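You operate a simulated robot arm through the tools that you are given. There is no shell and no other tool. Be economical: measure what you need, move in short steps, check, and stop when the job is done.

Carry out the task below with a simulated robot arm. There is one attempt and no reset: what you move stays moved.

TASK
Put one of the stoneware pots from the island top on top of the round cheese. Then take the glass with a blue band and leave it on top of the yellow butter tub.

It is judged by the outcome, as a careful person would: the job done as asked, and still so three seconds after it is handed in. It fails if anything else is knocked over, pushed out of place, dropped, spilled or broken.

THE ROBOT
A 7-joint arm with a two-finger parallel gripper, fixed in place. Base frame: the origin is at the foot of the arm, x ahead of it, y to its left, z up; the work surface is at about z = 0. Lengths are in mm, angles in rad, forces in N, time in s.
With the tool pointing down near the work surface it reaches from about 240 to 620 mm from the base axis. Its first joint turns from -1.152 to 1.152 rad. Payload 2.6 kg.
Tool frame: the origin (TCP) lies between the finger pads and is the grasp point; the fingertips stand 30 mm ahead of it; z points along the fingers, y is the line along which they close. The gripper opens to 94 mm. The fingers are 28 mm wide and 10 mm thick; the gripper's body (50 by 96 mm) begins 55 mm behind the TCP.
Orientation is told as [roll, pitch, yaw] about the base's x, y, z axes, in that order, counted from this pose: with the fingers straight down and closing along the base's y, the tool's x points along the base's -x, its y along +y and its z along -z.

THE INTERFACE
- The arm moves only by the tool drive_tool. Its arguments are lists of equal length, an entry for each row: "translation": the shift along the tool's x, y, z in units of 250 mm (1.0 is 250 mm), a list of three; "rot": the turn, a rotation vector about the tool's x, y, z in units of 90 degrees (1.0 is 90 degrees), a list of three. In form: {"translation": [[x, y, z], ...], "rot": [[rx, ry, rz], ...]}. A call has 1 to 20 rows; each row is the pose to reach, as a shift and turn from the pose commanded when the call began, along the tool's axes at that moment. "hand" is the gripper command, from -1 (fully open) to 1 (shut), values between in proportion, set as the call begins (left out, the last holds). A call with a number of a shift or a turn outside -1 to 1 is refused whole. A row lasts 0.2 s, in which the tool goes at most 50 mm and 0.15 rad; a call with a longer step from one row to the next is refused whole, and so is a gripper value outside its range. A pose out of reach is approached as far as the arm can. The call stops where the force on the tool passes 40 N (or 10 N more than at its start, if that is more) or the arm is blocked; 0.2 s more then pass. The fingers move at their own pace (about 72 mm/s each) and stop on an object; they squeeze with about 41 N. The grip force told is the motor's: it shows also when the fingers shut on nothing. Time passes only in rows, and 0.2 s behind the last, so rows that repeat a pose let the fingers close. It gives the time, the measured TCP pose, the force on the tool (base axes), the opening and the grip force at its end, in the units of the frame above (readings bear some noise), and new pictures: "pictures" is both (left out), scene, wrist or none.
- Cameras (640 x 400 px; columns grow to the right, rows downward): "scene" is fixed at [27.2, 423.1, 554.8]; the picture's right is [-0.82, -0.58, 0.00], its down [-0.36, 0.51, -0.79] and it looks along [0.45, -0.64, -0.62] (base axes); focal length 245 px, centre (320, 200). "wrist" rides on the gripper at [-37, 0, -58] in the tool frame; the picture's right is [0.00, -1.00, 0.00], its down [0.97, 0.00, -0.24] and it looks along [0.24, 0.00, 0.97] (tool axes); focal length 218 px, centre (320, 200).
- probe_pixels(camera, pixels): there is no depth. For up to 12 entries [column, row, z] of the newest picture of that camera ("zoom" is the newest enlarged one), the place [x, y] in the base frame at which the ray of that pixel passes the height z, good to about 2 mm, but the place of the scene camera against the robot may be out by one fixed shift of up to 12 mm in any direction. No time passes.
- inspect(camera, box): a new picture of the part [left, top, right, bottom] of that camera's present view, enlarged. No time passes.
- close_job(): hands the job in; it is judged then, once.

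Work in short steps. Measure before you move; look again where a grasp or a placing could have gone wrong, and mend it. You have 80 turns and 120 pictures in all, the two below and enlarged ones among them. Open the gripper and draw the arm clear of the work before you hand the job in, unless the task says otherwise; then end with one line.

The tools are called as name(argument=value, ...) on one line, values as JSON. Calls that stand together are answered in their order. drive_tool: Moves the arm, as the interface text tells. Its arguments: {"type":"object","properties":{"translation":{"type":"array"},"rot":{"type":"array"},"hand":{"type":"number"},"pictures":{"type":"string","enum":["both","scene","wrist","none"]}},"required":["translation","rot"]} The other tools are called the same way: probe_pixels (camera, pixels) gives the place at which the rays of pixels pass given heights; inspect (camera, box) takes an enlarged picture of a part of a camera's view; close_job () hands the job in.

At the start:

```text
t: 0.0
position: [397.8, -10.9, 363.3]
tcp_rot: [0.001, 0.0, -0.001]
wrist_force: [0.4, -0.2, 0.6]
opening: 94.1
grasp_force: 0.1
```

scene: 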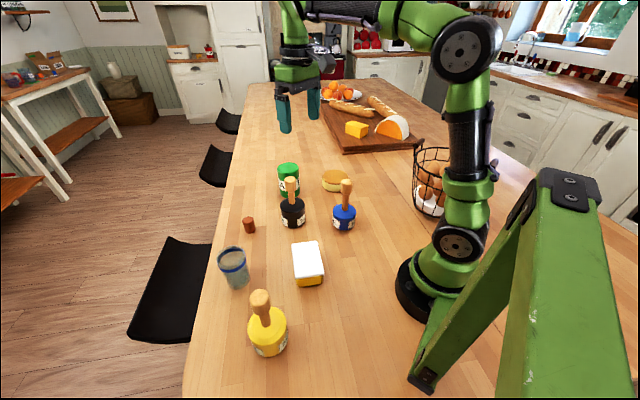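
wrist: 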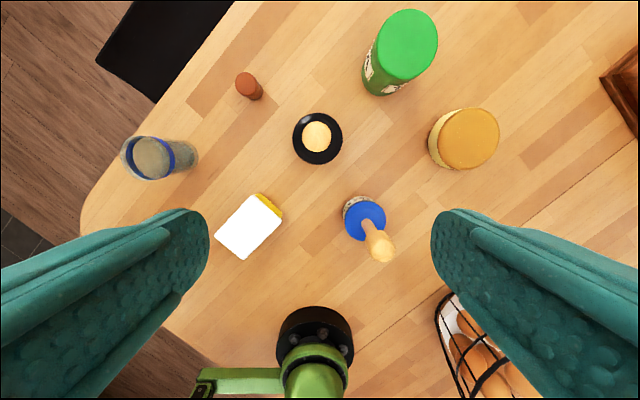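

I look closer at the pots, cheese, glass and tub before measuring.

inspect(camera="scene", box=[200, 140, 380, 370])

inspect(camera="wrist", box=[100, 0, 520, 280])

probe_pixels(camera="wrist", pixels=[[467, 138, 30], [365, 220, 50], [317, 138, 50], [250, 226, 40], [150, 158, 80], [404, 45, 90], [248, 86, 30], [378, 246, 90], [317, 135, 90]])

probe_pixels(camera="scene", pixels=[[333, 190, 0], [344, 230, 0], [293, 225, 0], [308, 280, 0], [237, 286, 0], [289, 194, 0], [250, 231, 0], [270, 353, 0]])

```text
1.74 times, centred on (290, 255) of scene
```

zoom: 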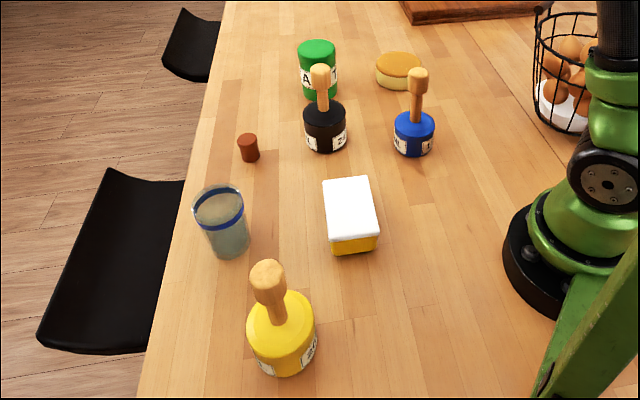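

```text
1.43 times, centred on (310, 140) of wrist
```

zoom: 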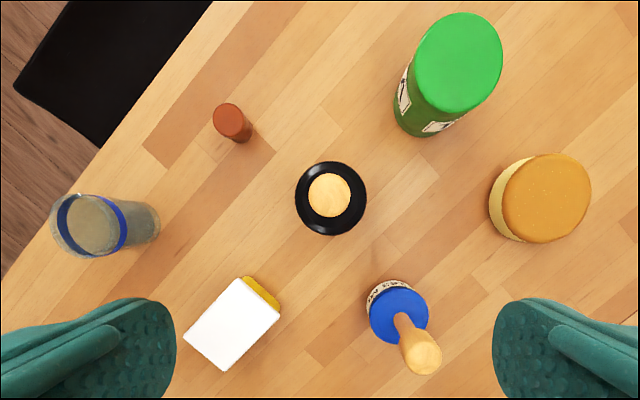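

```text
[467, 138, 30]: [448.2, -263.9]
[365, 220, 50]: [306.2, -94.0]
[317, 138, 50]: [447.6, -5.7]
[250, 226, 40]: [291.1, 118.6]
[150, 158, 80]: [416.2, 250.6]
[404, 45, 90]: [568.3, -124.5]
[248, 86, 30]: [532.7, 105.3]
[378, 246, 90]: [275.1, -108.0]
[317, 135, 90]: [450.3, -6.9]
```

```text
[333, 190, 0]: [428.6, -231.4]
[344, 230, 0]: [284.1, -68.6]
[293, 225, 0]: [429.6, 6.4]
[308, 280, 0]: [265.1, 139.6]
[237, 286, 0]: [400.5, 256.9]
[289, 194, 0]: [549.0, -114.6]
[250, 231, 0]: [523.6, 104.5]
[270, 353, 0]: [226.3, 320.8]
```

I zoom in on the candidates (blue pot near (344,215), cheese (333,181), glass (235,268), tub (308,264)) to get heights.

inspect(camera="scene", box=[270, 155, 370, 240])

inspect(camera="scene", box=[210, 235, 330, 310])

```text
4.71 times, centred on (320, 198) of scene
```

zoom: 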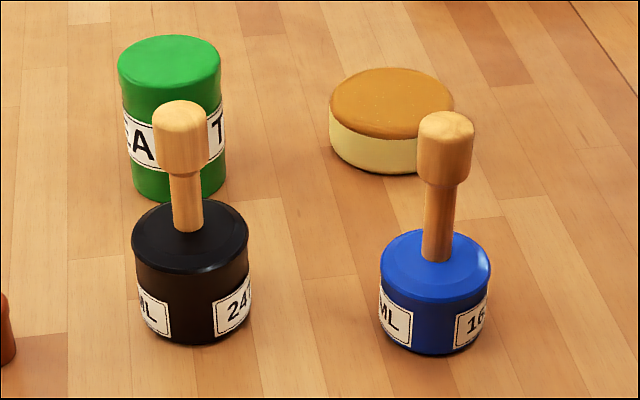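

```text
5.33 times, centred on (270, 272) of scene
```

zoom: 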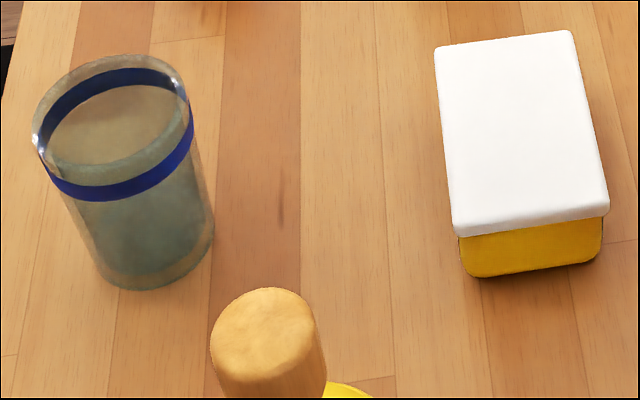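

Pots are labelled and hold a bell-shaped wooden handle; the blue one (~67 mm wide) at about (300,-90) is easy to grip by the knob. I move above it for a closer vertical look.

drive_tool(translation=[[0.098, -0.081, 0.063], [0.196, -0.162, 0.126], [0.294, -0.243, 0.189], [0.392, -0.324, 0.252], [0.392, -0.324, 0.252]], rot=[[0, 0, 0], [0, 0, 0], [0, 0, 0], [0, 0, 0], [0, 0, 0]], hand=-1)

```text
t: 1.2
position: [298.9, -93.7, 301.7]
tcp_rot: [0.001, 0.001, 0.001]
wrist_force: [-1.2, -0.6, 0.5]
opening: 94.1
grasp_force: 0.0
```

scene: 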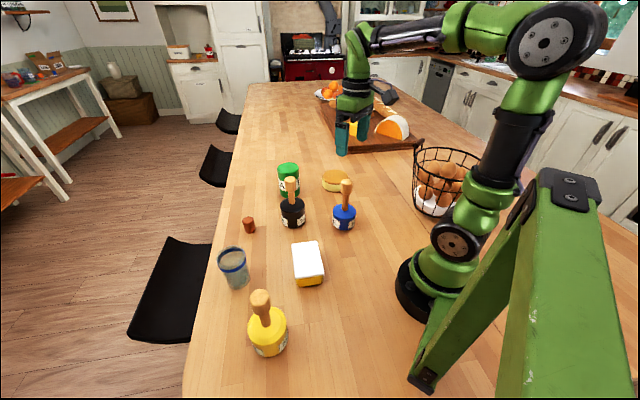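
wrist: 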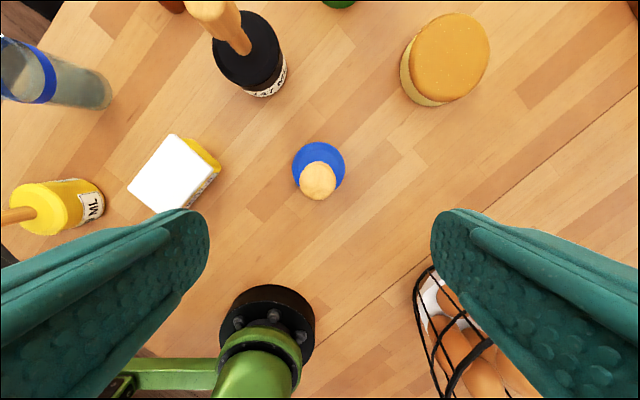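

The knob is at (317,180) now; I triangulate it against the earlier view.

probe_pixels(camera="wrist", pixels=[[317, 181, 90], [317, 181, 110], [317, 181, 130], [319, 167, 40], [319, 167, 50], [447, 57, 40], [447, 57, 30], [172, 174, 45], [172, 174, 55]])

probe_pixels(camera="scene", pixels=[[346, 182, 90], [346, 182, 110], [346, 182, 130], [344, 212, 40], [344, 212, 50], [334, 178, 30], [334, 178, 40], [307, 258, 45], [307, 258, 55]])

inspect(camera="wrist", box=[260, 110, 380, 230])

```text
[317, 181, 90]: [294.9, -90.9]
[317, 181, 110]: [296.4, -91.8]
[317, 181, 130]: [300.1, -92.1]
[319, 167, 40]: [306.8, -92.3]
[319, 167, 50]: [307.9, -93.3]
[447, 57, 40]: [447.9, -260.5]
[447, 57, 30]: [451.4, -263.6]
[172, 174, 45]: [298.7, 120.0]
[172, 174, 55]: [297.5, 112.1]
```

```text
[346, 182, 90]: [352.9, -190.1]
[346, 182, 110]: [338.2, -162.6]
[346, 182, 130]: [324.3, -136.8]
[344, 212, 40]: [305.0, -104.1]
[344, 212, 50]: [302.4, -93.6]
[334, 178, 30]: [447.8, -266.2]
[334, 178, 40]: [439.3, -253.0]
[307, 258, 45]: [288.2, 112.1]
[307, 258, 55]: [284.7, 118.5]
```

```text
3.33 times, centred on (320, 170) of wrist
```

zoom: 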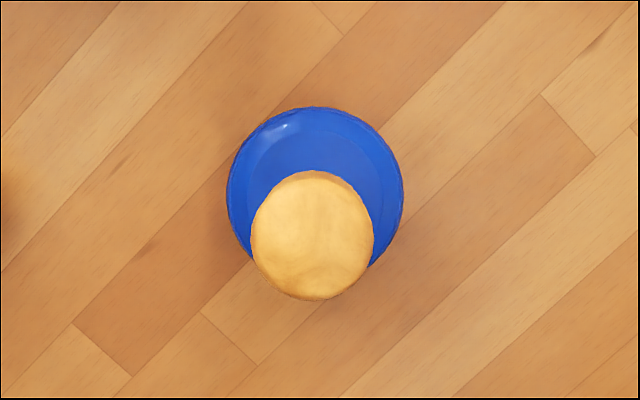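

Knob (34 mm wide) centred about (305,-93), top near z 160; pot body top near 48. I descend with the fingers straddling the knob to TCP z 140, then close.

drive_tool(translation=[[-0.02, -0.004, 0.15], [-0.02, -0.004, 0.3], [-0.02, -0.004, 0.45], [-0.02, -0.004, 0.57], [-0.02, -0.004, 0.64], [-0.02, -0.004, 0.64]], rot=[[0, 0, 0], [0, 0, 0], [0, 0, 0], [0, 0, 0], [0, 0, 0], [0, 0, 0]], hand=-1)

```text
t: 2.6
position: [306.1, -91.6, 141.3]
tcp_rot: [0.001, 0.0, 0.0]
wrist_force: [0.3, -0.2, -0.1]
opening: 94.1
grasp_force: 0.0
```

scene: 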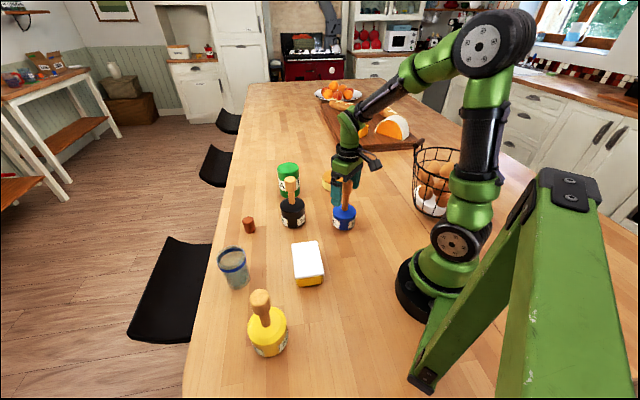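
wrist: 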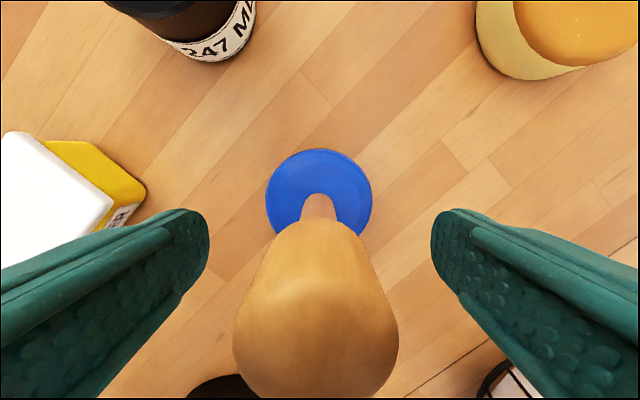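

The knob sits centred between the fingers (columns 233–398). I close, wait, then lift 30 mm as a test.

drive_tool(translation=[[0, 0, 0], [0, 0, 0], [0, 0, 0], [0, 0, 0], [0, 0, 0]], rot=[[0, 0, 0], [0, 0, 0], [0, 0, 0], [0, 0, 0], [0, 0, 0]], hand=1, pictures="wrist")

drive_tool(translation=[[0, 0, -0.04], [0, 0, -0.08], [0, 0, -0.12], [0, 0, -0.12]], rot=[[0, 0, 0], [0, 0, 0], [0, 0, 0], [0, 0, 0]])

```text
t: 3.8
position: [306.6, -93.6, 141.7]
tcp_rot: [-0.001, -0.001, 0.001]
wrist_force: [-1.1, 1.0, -0.1]
opening: 33.8
grasp_force: 41.4
```

wrist: 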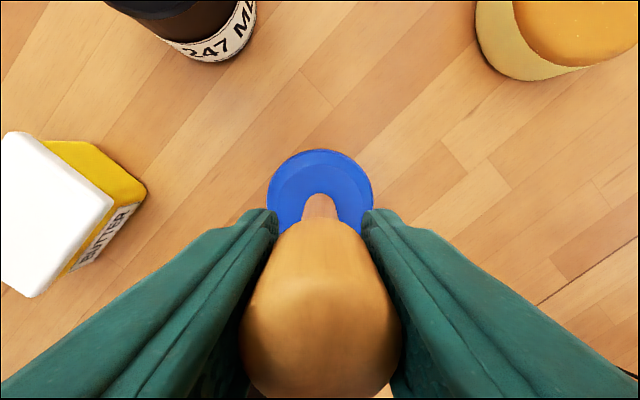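

```text
t: 4.8
position: [306.3, -92.3, 172.3]
tcp_rot: [0.0, 0.001, 0.0]
wrist_force: [-1.2, -0.3, -0.1]
opening: 33.8
grasp_force: 41.0
```

scene: 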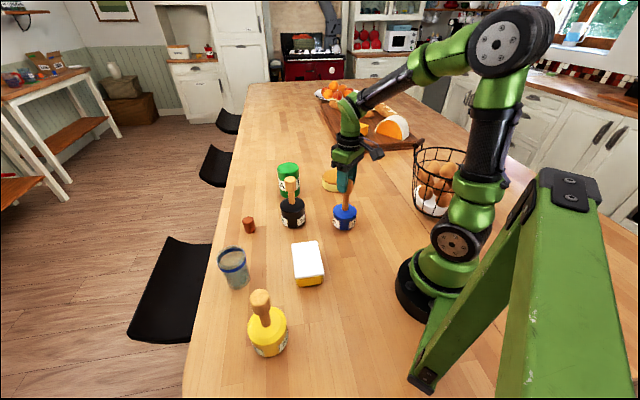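
wrist: 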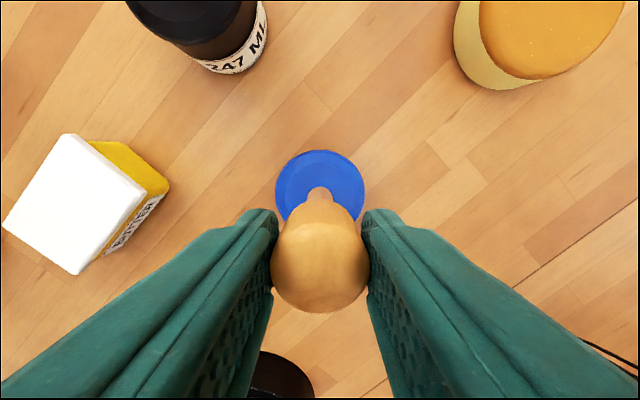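

The load reads zero and the knob now sits lower between the fingers: it slipped, or the handle slid. I look close up.

inspect(camera="scene", box=[310, 160, 380, 240])

inspect(camera="wrist", box=[240, 130, 400, 330])

```text
5.00 times, centred on (345, 200) of scene
```

zoom: 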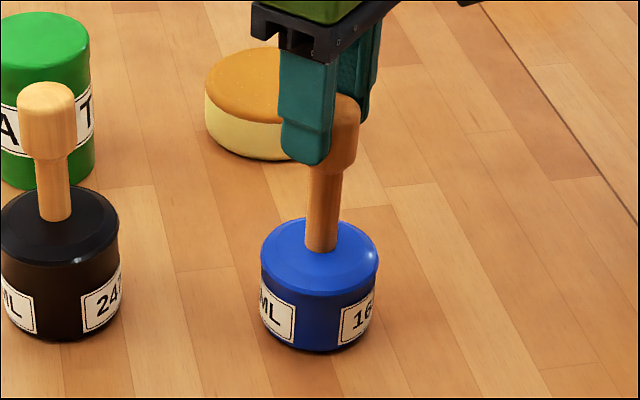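

```text
2.00 times, centred on (320, 230) of wrist
```

zoom: 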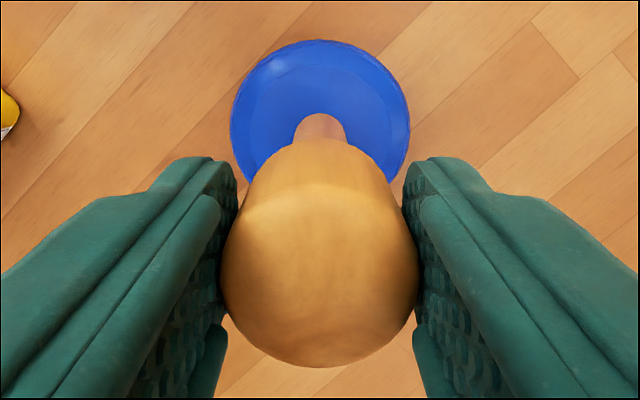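

The pot stayed put: the fingers slid up the smooth knob. I'll instead hook the thin neck under the knob with a tilted gripper. First open, rise, and yaw 90° in the air.

drive_tool(translation=[[0, 0, 0], [0, 0, 0], [0, 0, -0.15], [0, 0, -0.3], [0, 0, -0.45], [0, 0, -0.6], [0, 0, -0.6], [0, 0, -0.6], [0, 0, -0.6], [0, 0, -0.6], [0, 0, -0.6], [0, 0, -0.6], [0, 0, -0.6], [0, 0, -0.6], [0, 0, -0.6], [0, 0, -0.6], [0, 0, -0.6], [0, 0, -0.6]], rot=[[0, 0, 0], [0, 0, 0], [0, 0, 0], [0, 0, 0], [0, 0, 0], [0, 0, 0], [0, 0, -0.09], [0, 0, -0.18], [0, 0, -0.27], [0, 0, -0.36], [0, 0, -0.45], [0, 0, -0.54], [0, 0, -0.63], [0, 0, -0.72], [0, 0, -0.81], [0, 0, -0.9], [0, 0, -0.99], [0, 0, -1]], hand=-1, pictures="scene")

```text
t: 8.6
position: [304.2, -93.4, 320.3]
tcp_rot: [-0.001, -0.001, 1.573]
wrist_force: [0.0, 0.5, 0.8]
opening: 94.0
grasp_force: 0.0
```

scene: 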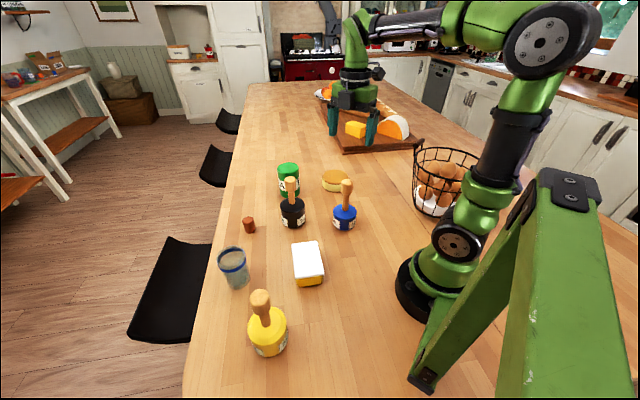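

Yaw succeeded. Now tilt 54° about the tool's y, shifting 75 mm toward +y, still in the air.

drive_tool(translation=[[-0.1, 0, 0], [-0.2, 0, 0], [-0.3, 0, 0], [-0.3, 0, 0], [-0.3, 0, 0], [-0.3, 0, 0], [-0.3, 0, 0], [-0.3, 0, 0]], rot=[[0, 0.09, 0], [0, 0.18, 0], [0, 0.27, 0], [0, 0.36, 0], [0, 0.45, 0], [0, 0.54, 0], [0, 0.6, 0], [0, 0.6, 0]], pictures="both")

```text
t: 10.4
position: [305.6, -18.8, 319.6]
tcp_rot: [0.0, 0.944, 1.571]
wrist_force: [0.4, 0.1, 0.4]
opening: 93.9
grasp_force: 0.0
```

scene: 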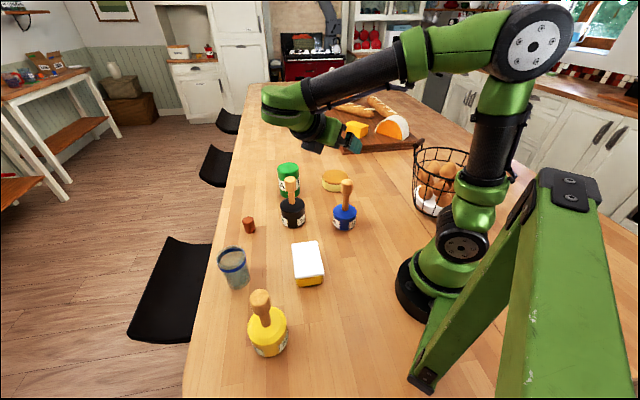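
wrist: 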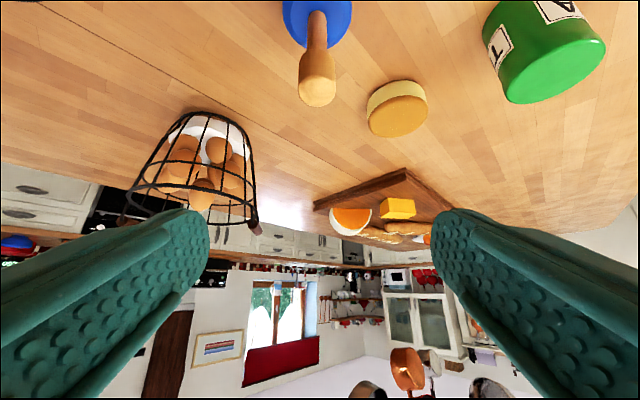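

The tilt is reachable. I measure the handle (knob tip ~(317,105), cone end ~(316,48), neck foot ~(316,12)) from this oblique view.

inspect(camera="wrist", box=[260, 0, 380, 120])

probe_pixels(camera="wrist", pixels=[[317, 96, 150], [317, 96, 160], [317, 50, 105], [317, 50, 115], [317, 12, 45], [317, 12, 55], [397, 110, 30], [397, 110, 40]])

```text
3.33 times, centred on (320, 60) of wrist
```

zoom: 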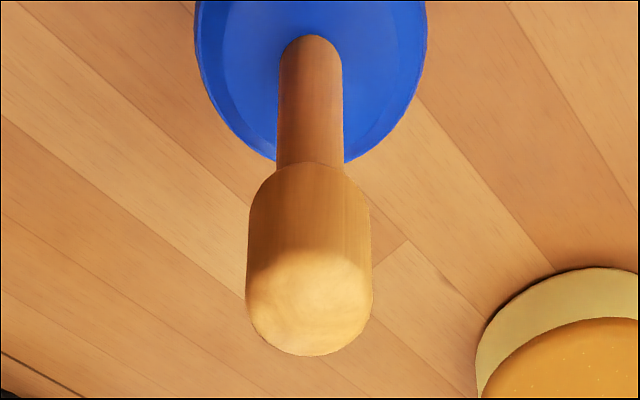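

```text
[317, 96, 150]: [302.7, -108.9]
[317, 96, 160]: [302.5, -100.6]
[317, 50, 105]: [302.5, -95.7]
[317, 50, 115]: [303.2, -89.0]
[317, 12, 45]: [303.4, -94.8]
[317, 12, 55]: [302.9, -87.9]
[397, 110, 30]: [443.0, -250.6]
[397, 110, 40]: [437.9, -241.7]
```

Neck runs z 50–108 at (303.5,-93). I descend to a pre-approach point 60 mm back along the tool axis.

drive_tool(translation=[[-0.121, 0.006, 0.105], [-0.243, 0.006, 0.21], [-0.364, 0.006, 0.316], [-0.486, 0.006, 0.421], [-0.607, 0.006, 0.526], [-0.607, 0.006, 0.526]], rot=[[0, 0, 0], [0, 0, 0], [0, 0, 0], [0, 0, 0], [0, 0, 0], [0, 0, 0]])

```text
t: 11.8
position: [301.5, -36.8, 116.0]
tcp_rot: [0.0, 0.941, 1.571]
wrist_force: [0.6, 0.3, 0.3]
opening: 94.1
grasp_force: 0.1
```

scene: 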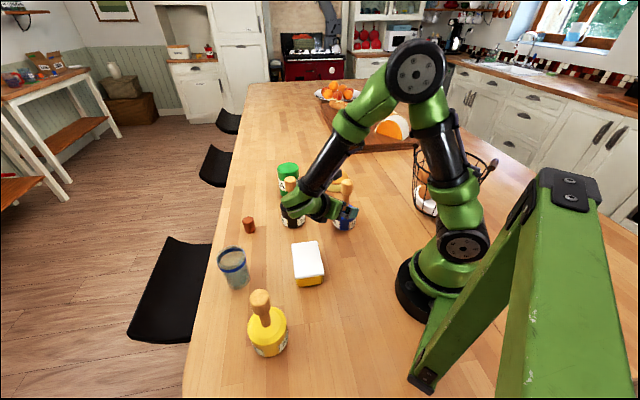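
wrist: 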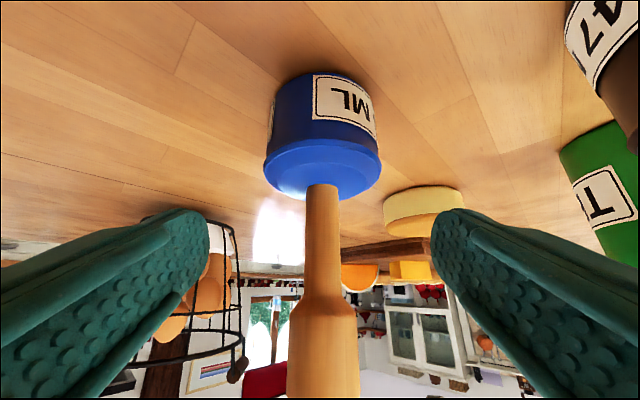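

The neck is centred (column 322, rows 190–290). I advance 57 mm along the fingers, 4 mm higher, then look.

drive_tool(translation=[[0.014, 0, 0.06], [0.014, 0, 0.12], [0.014, 0, 0.18], [0.014, 0, 0.228], [0.014, 0, 0.228]], rot=[[0, 0, 0], [0, 0, 0], [0, 0, 0], [0, 0, 0], [0, 0, 0]])

inspect(camera="scene", box=[270, 155, 390, 245])

```text
t: 13.0
position: [301.7, -83.0, 88.0]
tcp_rot: [-0.001, 0.943, 1.571]
wrist_force: [-0.4, 0.5, 0.7]
opening: 93.7
grasp_force: 0.1
```

scene: 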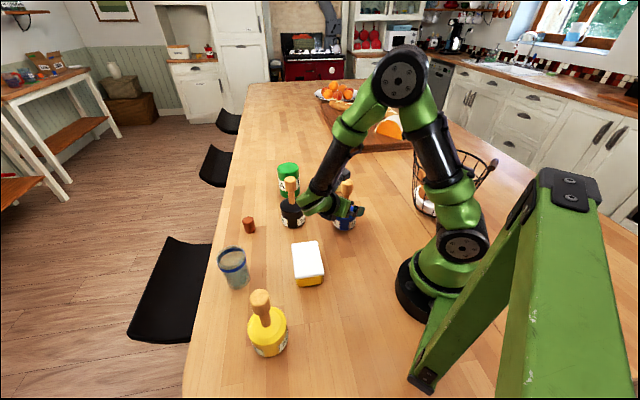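
wrist: 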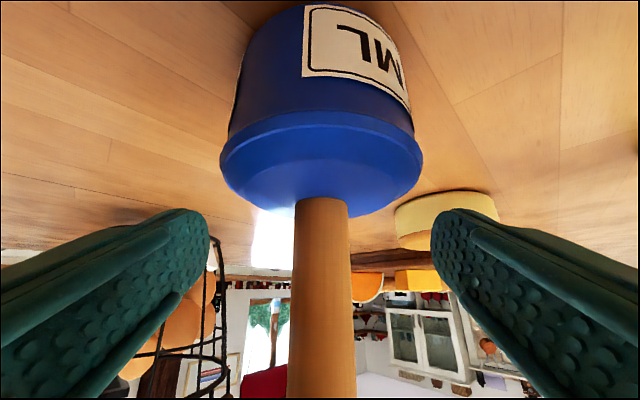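

```text
4.44 times, centred on (330, 200) of scene
```

zoom: 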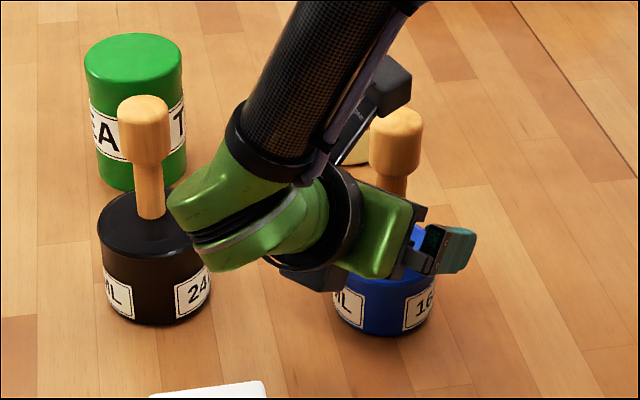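

The neck lies between the fingers, clear of the pot's shoulder. I close and lift 20 mm slowly.

drive_tool(translation=[[0, 0, 0], [0, 0, 0], [0, 0, 0], [0, 0, 0], [0, 0, 0], [0, 0, 0]], rot=[[0, 0, 0], [0, 0, 0], [0, 0, 0], [0, 0, 0], [0, 0, 0], [0, 0, 0]], hand=1, pictures="wrist")

drive_tool(translation=[[0.0162, 0, -0.0118], [0.0324, 0, -0.0236], [0.0485, 0, -0.0353], [0.0647, 0, -0.047], [0.0647, 0, -0.047]], rot=[[0, 0, 0], [0, 0, 0], [0, 0, 0], [0, 0, 0], [0, 0, 0]])

inspect(camera="scene", box=[270, 155, 390, 245])

```text
t: 14.4
position: [302.5, -83.2, 89.6]
tcp_rot: [-0.002, 0.944, 1.568]
wrist_force: [0.7, -5.5, 14.2]
opening: 67.4
grasp_force: 41.2
```

wrist: 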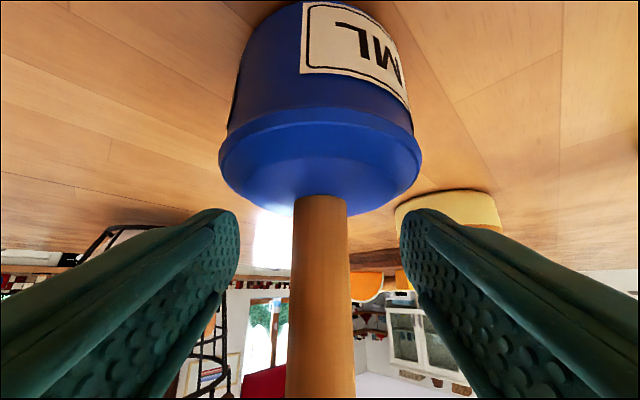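

```text
t: 15.6
position: [302.2, -82.7, 110.7]
tcp_rot: [0.0, 0.943, 1.571]
wrist_force: [0.3, -0.3, -2.8]
opening: 22.4
grasp_force: 41.1
```

scene: 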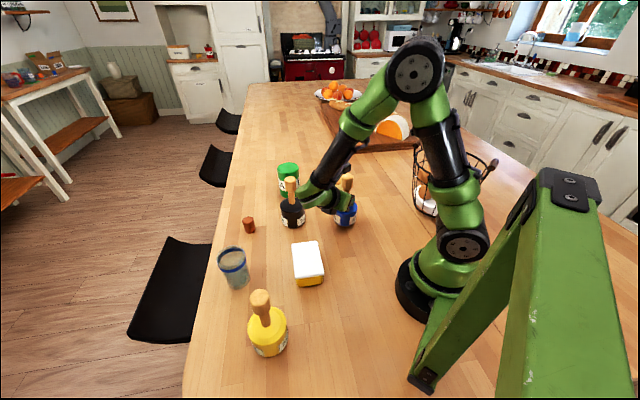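
wrist: 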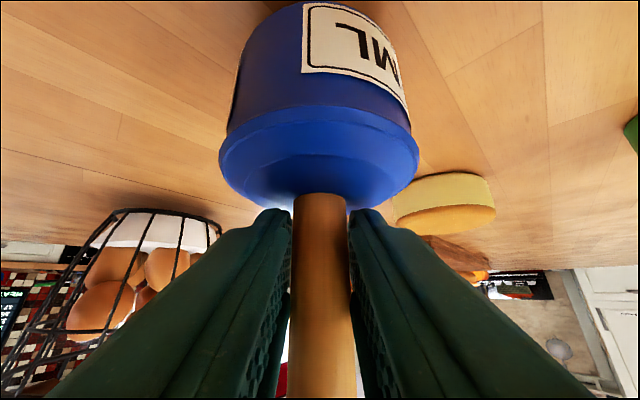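

```text
4.44 times, centred on (330, 200) of scene
```

zoom: 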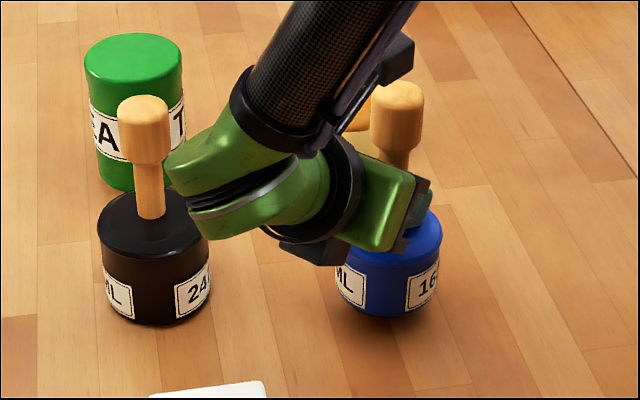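

The pot hangs upright (load ~2.8 N, opening 22.4). I lift 65 mm more and carry it half-way toward the cheese.

drive_tool(translation=[[0.07, 0, -0.051], [0.14, 0, -0.102], [0.21, 0, -0.153], [0.242, -0.049, -0.109], [0.274, -0.097, -0.065], [0.306, -0.146, -0.021], [0.339, -0.195, 0.024], [0.371, -0.243, 0.068], [0.403, -0.292, 0.112], [0.403, -0.292, 0.112]], rot=[[0, 0, 0], [0, 0, 0], [0, 0, 0], [0, 0, 0], [0, 0, 0], [0, 0, 0], [0, 0, 0], [0, 0, 0], [0, 0, 0], [0, 0, 0]])

inspect(camera="scene", box=[280, 120, 420, 225])

```text
t: 17.8
position: [379.4, -165.3, 175.0]
tcp_rot: [-0.001, 0.943, 1.571]
wrist_force: [-0.2, 0.1, -3.2]
opening: 22.4
grasp_force: 40.9
```

scene: 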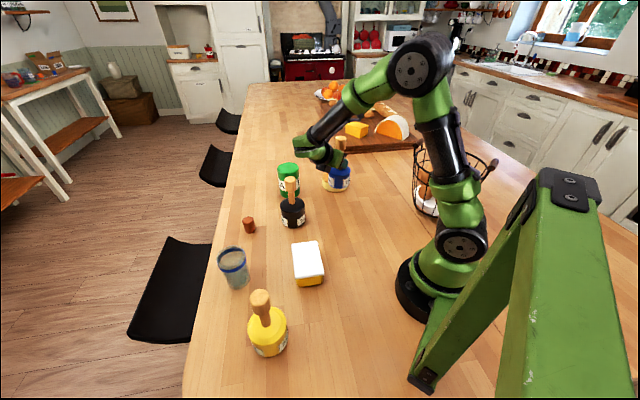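
wrist: 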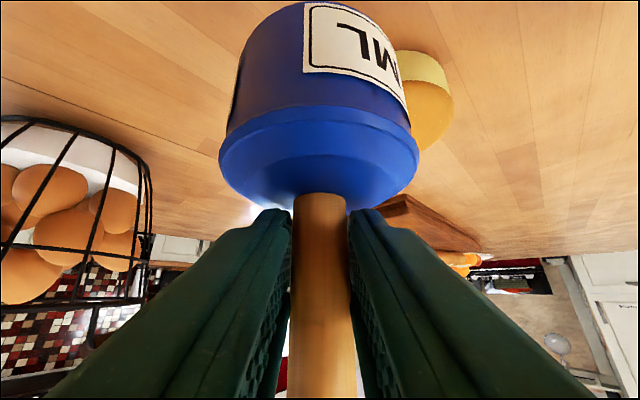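

```text
3.81 times, centred on (350, 172) of scene
```

zoom: 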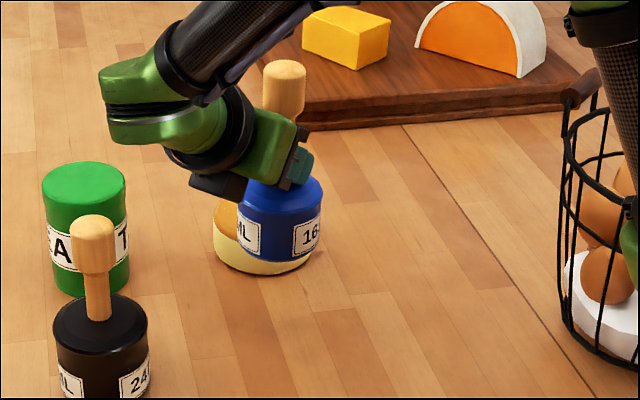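

I carry on to above the cheese centre (~(448,-263)), pot bottom about 53 mm high.

drive_tool(translation=[[0.041, -0.055, 0.057], [0.082, -0.11, 0.114], [0.124, -0.164, 0.17], [0.165, -0.219, 0.227], [0.206, -0.274, 0.284], [0.158, -0.274, 0.32], [0.109, -0.274, 0.355], [0.109, -0.274, 0.355]], rot=[[0, 0, 0], [0, 0, 0], [0, 0, 0], [0, 0, 0], [0, 0, 0], [0, 0, 0], [0, 0, 0], [0, 0, 0]])

inspect(camera="scene", box=[285, 120, 385, 205])

```text
t: 19.6
position: [443.9, -253.9, 143.4]
tcp_rot: [-0.001, 0.944, 1.571]
wrist_force: [0.2, 0.1, -3.2]
opening: 22.4
grasp_force: 41.0
```

scene: 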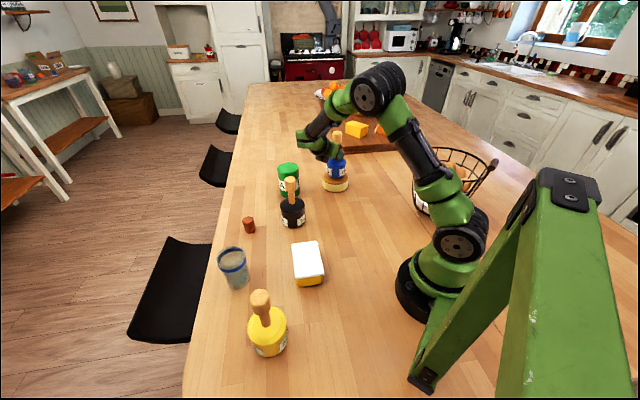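
wrist: 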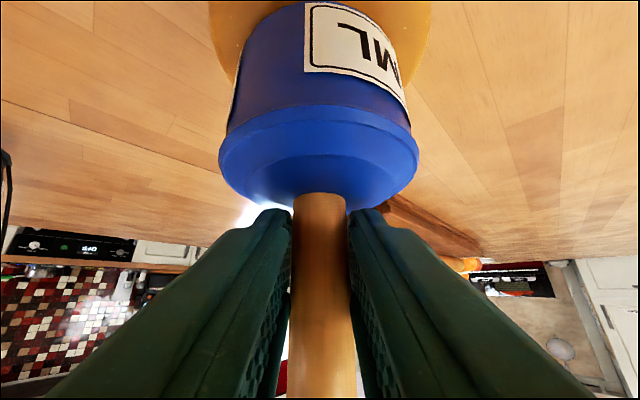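

```text
4.71 times, centred on (335, 162) of scene
```

zoom: 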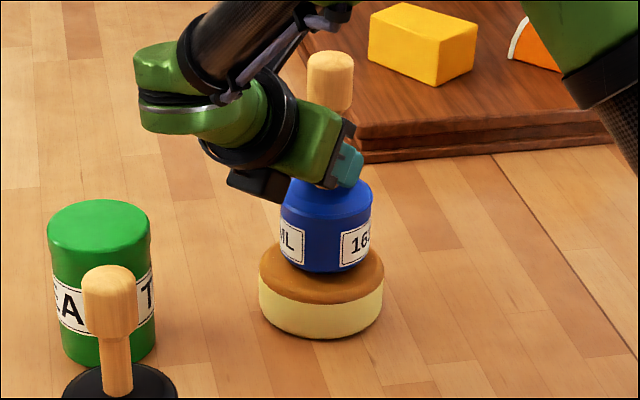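

Wrist view shows the cheese (cols 208–431) centred under the pot. I lower 14 mm then go in tiny steps watching the force.

drive_tool(translation=[[-0.016, 0, 0.0118], [-0.0324, 0, 0.0235], [-0.0453, 0, 0.033], [-0.0453, 0, 0.033]], rot=[[0, 0, 0], [0, 0, 0], [0, 0, 0], [0, 0, 0]], pictures="none")

drive_tool(translation=[[-0.0097, 0, 0.007], [-0.0097, 0, 0.007]], rot=[[0, 0, 0], [0, 0, 0]], pictures="none")

inspect(camera="scene", box=[305, 140, 365, 200])

```text
t: 20.6
position: [447.6, -254.3, 136.4]
tcp_rot: [-0.017, 0.949, 1.555]
wrist_force: [-3.0, 1.3, 4.4]
opening: 22.2
grasp_force: 41.1
stopped in row 4: the force on the tool passed its limit (the readings are from after the stop); the commanded pose is now the measured one
```

```text
t: 21.4
position: [448.5, -255.4, 135.8]
tcp_rot: [-0.026, 0.955, 1.545]
wrist_force: [-3.2, 3.1, 3.8]
opening: 22.4
grasp_force: 41.0
stopped in row 2: the force on the tool passed its limit (the readings are from after the stop); the commanded pose is now the measured one
```

```text
6.67 times, centred on (335, 170) of scene
```

zoom: 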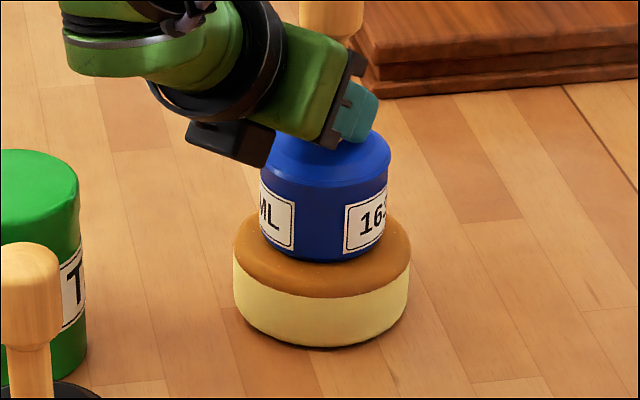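

The pot rests on the cheese (contact ~5–8 N). I open the fingers partly.

drive_tool(translation=[[0, 0, 0], [0, 0, 0], [0, 0, 0], [0, 0, 0]], rot=[[0, 0, 0], [0, 0, 0], [0, 0, 0], [0, 0, 0]], hand=-0.3)

```text
t: 22.4
position: [448.9, -255.4, 135.7]
tcp_rot: [-0.026, 0.955, 1.548]
wrist_force: [3.0, 1.2, 9.6]
opening: 59.9
grasp_force: 0.1
```

scene: 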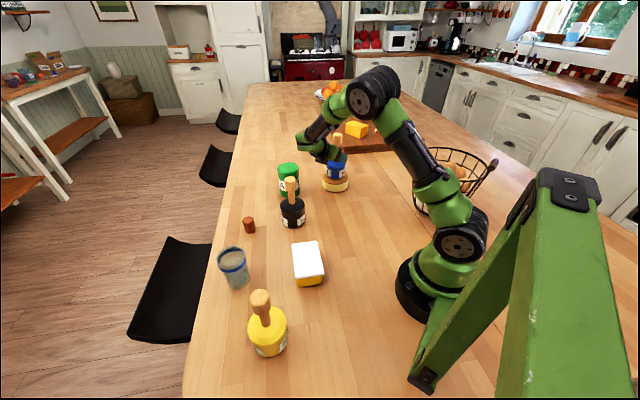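
wrist: 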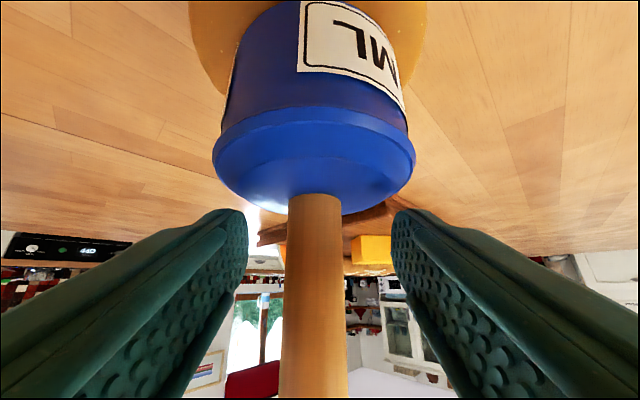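

The fingers are open but still press lightly on the pot's shoulder; I rise 5 mm, then back out along the tool axis.

drive_tool(translation=[[0.008, 0, -0.006], [0.016, 0, -0.012], [0.016, 0, -0.012]], rot=[[0, 0, 0], [0, 0, 0], [0, 0, 0]], pictures="wrist")

drive_tool(translation=[[0, 0, -0.06], [0, 0, -0.13], [0, 0, -0.22], [0, 0, -0.32], [0, 0, -0.44], [0, 0, -0.44]], rot=[[0, 0, 0], [0, 0, 0], [0, 0, 0], [0, 0, 0], [0, 0, 0], [0, 0, 0]])

inspect(camera="scene", box=[290, 120, 390, 205])

```text
t: 23.2
position: [448.0, -255.3, 140.0]
tcp_rot: [-0.024, 0.954, 1.549]
wrist_force: [0.1, 0.2, -0.5]
opening: 61.0
grasp_force: 0.2
```

wrist: 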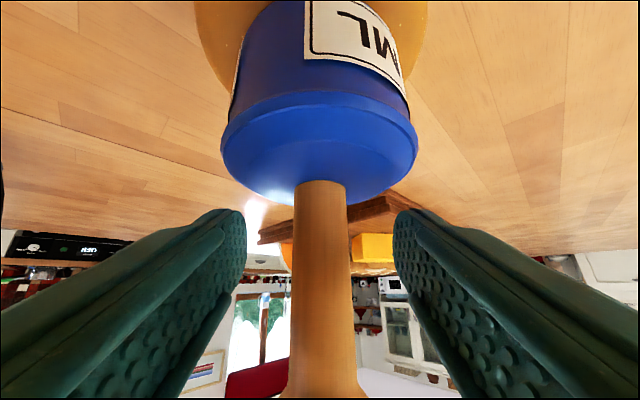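

```text
t: 24.6
position: [447.3, -165.0, 204.3]
tcp_rot: [-0.025, 0.954, 1.547]
wrist_force: [0.5, -0.6, 0.7]
opening: 61.1
grasp_force: 0.0
```

scene: 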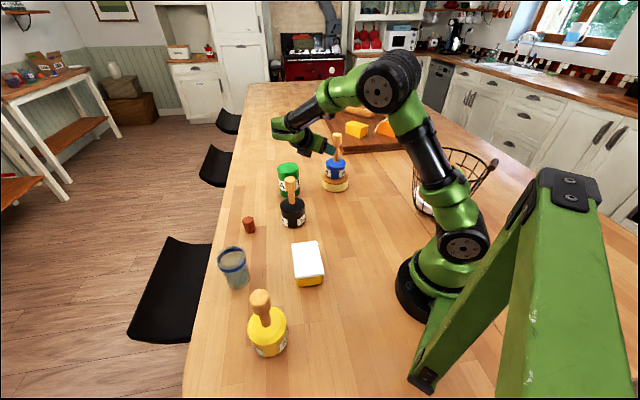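
wrist: 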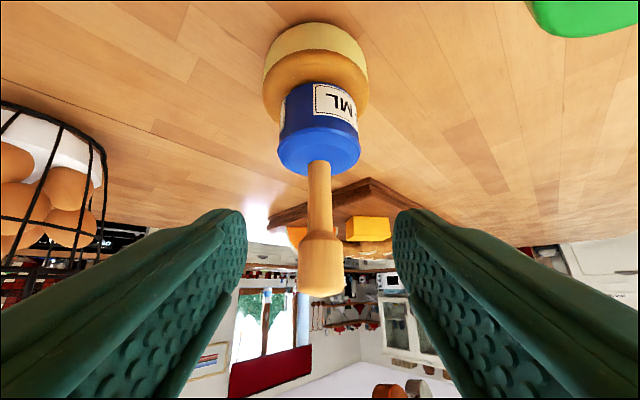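

```text
4.71 times, centred on (340, 162) of scene
```

zoom: 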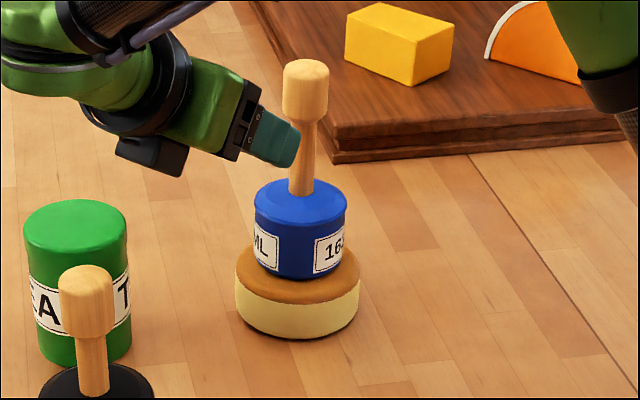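

The pot stands firmly on the cheese. Now I rise and return the tool to vertical.

drive_tool(translation=[[0.1, 0, -0.07], [0.2, 0, -0.14], [0.3, 0, -0.21], [0.388, 0, -0.28], [0.388, 0, -0.28], [0.388, 0, -0.28], [0.388, 0, -0.28], [0.388, 0, -0.28], [0.388, 0, -0.28], [0.388, 0, -0.28]], rot=[[0, 0, 0], [0, 0, 0], [0, -0.09, 0], [0, -0.18, 0], [0, -0.27, 0], [0, -0.36, 0], [0, -0.45, 0], [0, -0.54, 0], [0, -0.607, 0], [0, -0.607, 0]], hand=-1, pictures="none")

```text
t: 26.8
position: [448.2, -164.3, 321.8]
tcp_rot: [-0.013, -0.001, 1.57]
wrist_force: [0.1, 0.4, -0.5]
opening: 94.0
grasp_force: 0.1
```

Now yaw back to 0 while travelling toward the glass side.

drive_tool(translation=[[-0.08, 0.012, 0], [-0.16, 0.024, 0], [-0.24, 0.036, 0], [-0.32, 0.048, 0], [-0.4, 0.06, 0], [-0.48, 0.072, 0], [-0.56, 0.084, 0], [-0.64, 0.096, 0], [-0.72, 0.108, 0], [-0.8, 0.12, 0], [-0.88, 0.132, 0], [-0.96, 0.132, 0], [-0.96, 0.132, 0]], rot=[[0, 0, 0.09], [0, 0, 0.18], [0, 0, 0.27], [0, 0, 0.36], [0, 0, 0.45], [0, 0, 0.54], [0, 0, 0.63], [0, 0, 0.72], [0, 0, 0.81], [0, 0, 0.9], [0, 0, 0.96], [0, 0, 1], [0, 0, 1]], pictures="none")

drive_tool(translation=[[0, 0.16, 0], [0, 0.32, 0], [0, 0.48, 0], [0, 0.6, 0], [0, 0.6, 0]], rot=[[0, 0, 0], [0, 0, 0], [0, 0, 0], [0, 0, 0], [0, 0, 0]])

```text
t: 29.6
position: [412.7, 77.6, 322.9]
tcp_rot: [0.001, -0.014, -0.003]
wrist_force: [0.8, 0.6, -0.6]
opening: 94.2
grasp_force: 0.0
```

```text
t: 30.8
position: [416.7, 224.7, 326.4]
tcp_rot: [-0.001, -0.015, -0.005]
wrist_force: [0.3, 0.5, 0.4]
opening: 94.0
grasp_force: 0.1
```

scene: 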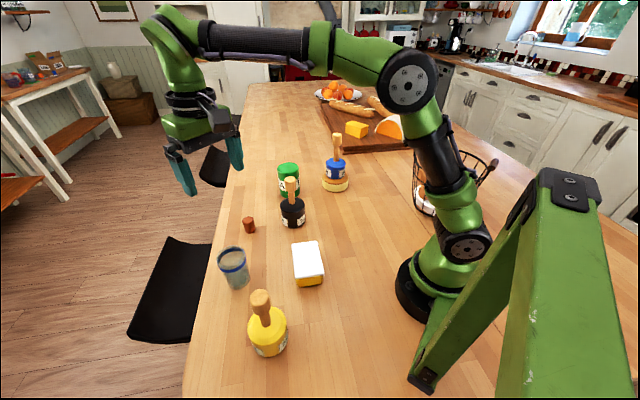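
wrist: 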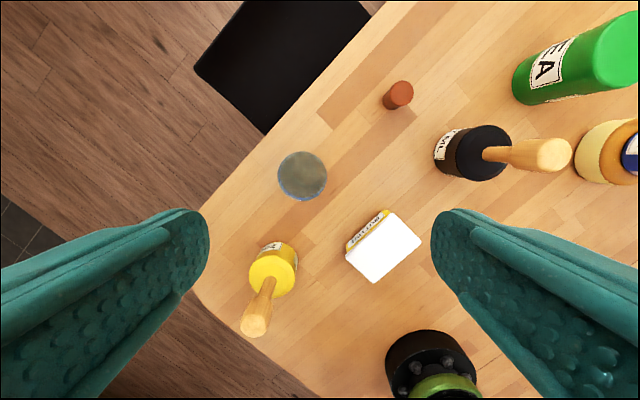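

The glass is directly below around (302,176) and the tub at (383,247). I zoom in and measure both.

inspect(camera="wrist", box=[240, 130, 440, 290])

probe_pixels(camera="wrist", pixels=[[302, 176, 100], [302, 176, 50], [302, 176, 0], [278, 176, 100], [327, 176, 100], [389, 247, 55], [383, 213, 55], [421, 243, 55], [377, 283, 55], [346, 255, 55]])

probe_pixels(camera="scene", pixels=[[231, 258, 80], [231, 258, 90], [231, 258, 100], [231, 258, 110], [238, 280, 0]])

```text
2.50 times, centred on (340, 210) of wrist
```

zoom: 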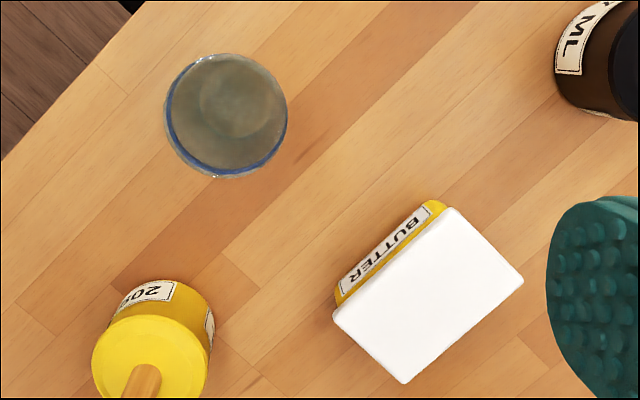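

```text
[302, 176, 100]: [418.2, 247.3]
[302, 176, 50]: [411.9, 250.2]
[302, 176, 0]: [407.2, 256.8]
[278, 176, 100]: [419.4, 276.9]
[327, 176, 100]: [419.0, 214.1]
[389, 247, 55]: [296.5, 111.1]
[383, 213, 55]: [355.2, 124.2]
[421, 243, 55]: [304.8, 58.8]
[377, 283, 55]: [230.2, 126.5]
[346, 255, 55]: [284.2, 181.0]
```

```text
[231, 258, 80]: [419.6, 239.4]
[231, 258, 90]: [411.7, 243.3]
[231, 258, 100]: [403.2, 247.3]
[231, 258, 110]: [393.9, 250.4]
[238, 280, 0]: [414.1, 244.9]
```

Glass centre ≈(416,248), rim z≈85, ~67 mm wide; tub centre ≈(295,118), top ≈47. I square up the tilt, move over the glass and go down to TCP z 200 for a check.

drive_tool(translation=[[0, 0.092, 0], [0, 0.092, 0]], rot=[[0, 0.0095, 0.003], [0, 0.0095, 0.003]], pictures="none")

drive_tool(translation=[[0, 0, 0.16], [0, 0, 0.32], [0, 0, 0.48], [0, 0, 0.48]], rot=[[0, 0, 0], [0, 0, 0], [0, 0, 0], [0, 0, 0]], pictures="wrist")

```text
t: 31.4
position: [417.9, 247.9, 325.2]
tcp_rot: [0.001, 0.0, -0.01]
wrist_force: [-0.4, -0.2, 0.7]
opening: 94.1
grasp_force: 0.1
```

```text
t: 32.4
position: [417.0, 246.5, 201.8]
tcp_rot: [0.0, 0.001, -0.008]
wrist_force: [-0.7, 0.6, 0.9]
opening: 94.1
grasp_force: 0.0
```

wrist: 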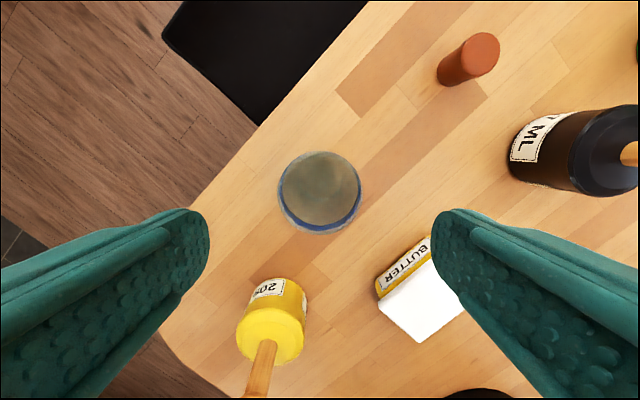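

The glass is centred (col 320, row 192, as predicted). I descend to TCP z 50 and close gently afterwards.

drive_tool(translation=[[0, 0, 0.15], [0, 0, 0.3], [0, 0, 0.42], [0, 0, 0.52], [0, 0, 0.6], [0, 0, 0.6]], rot=[[0, 0, 0.001], [0, 0, 0.002], [0, 0, 0.004], [0, 0, 0.004], [0, 0, 0.004], [0, 0, 0.004]])

inspect(camera="scene", box=[190, 210, 330, 310])

```text
t: 33.8
position: [415.5, 247.0, 52.3]
tcp_rot: [0.001, 0.002, -0.012]
wrist_force: [0.7, 0.4, 0.7]
opening: 93.7
grasp_force: 0.1
```

scene: 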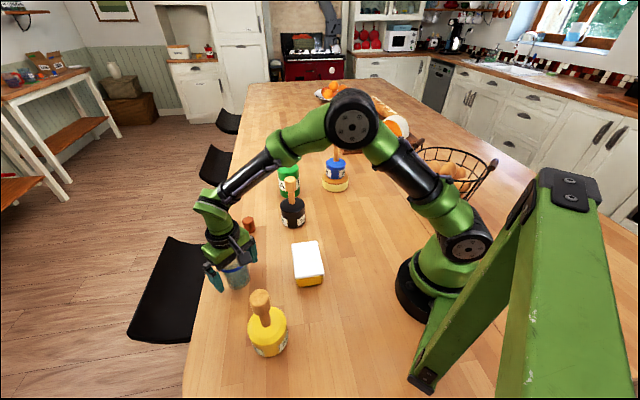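
wrist: 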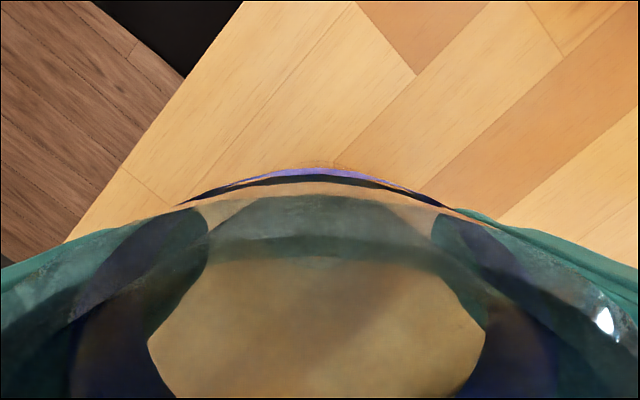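

```text
4.00 times, centred on (260, 260) of scene
```

zoom: 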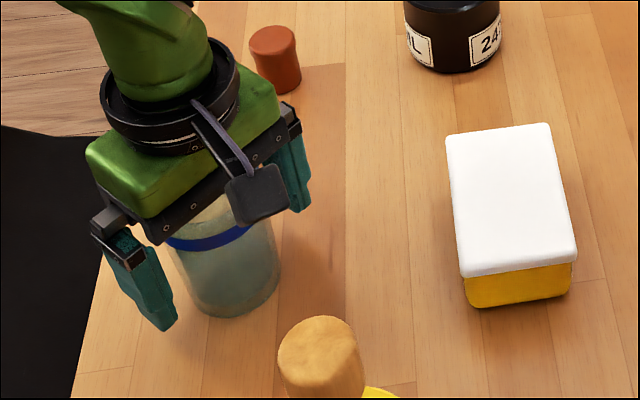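

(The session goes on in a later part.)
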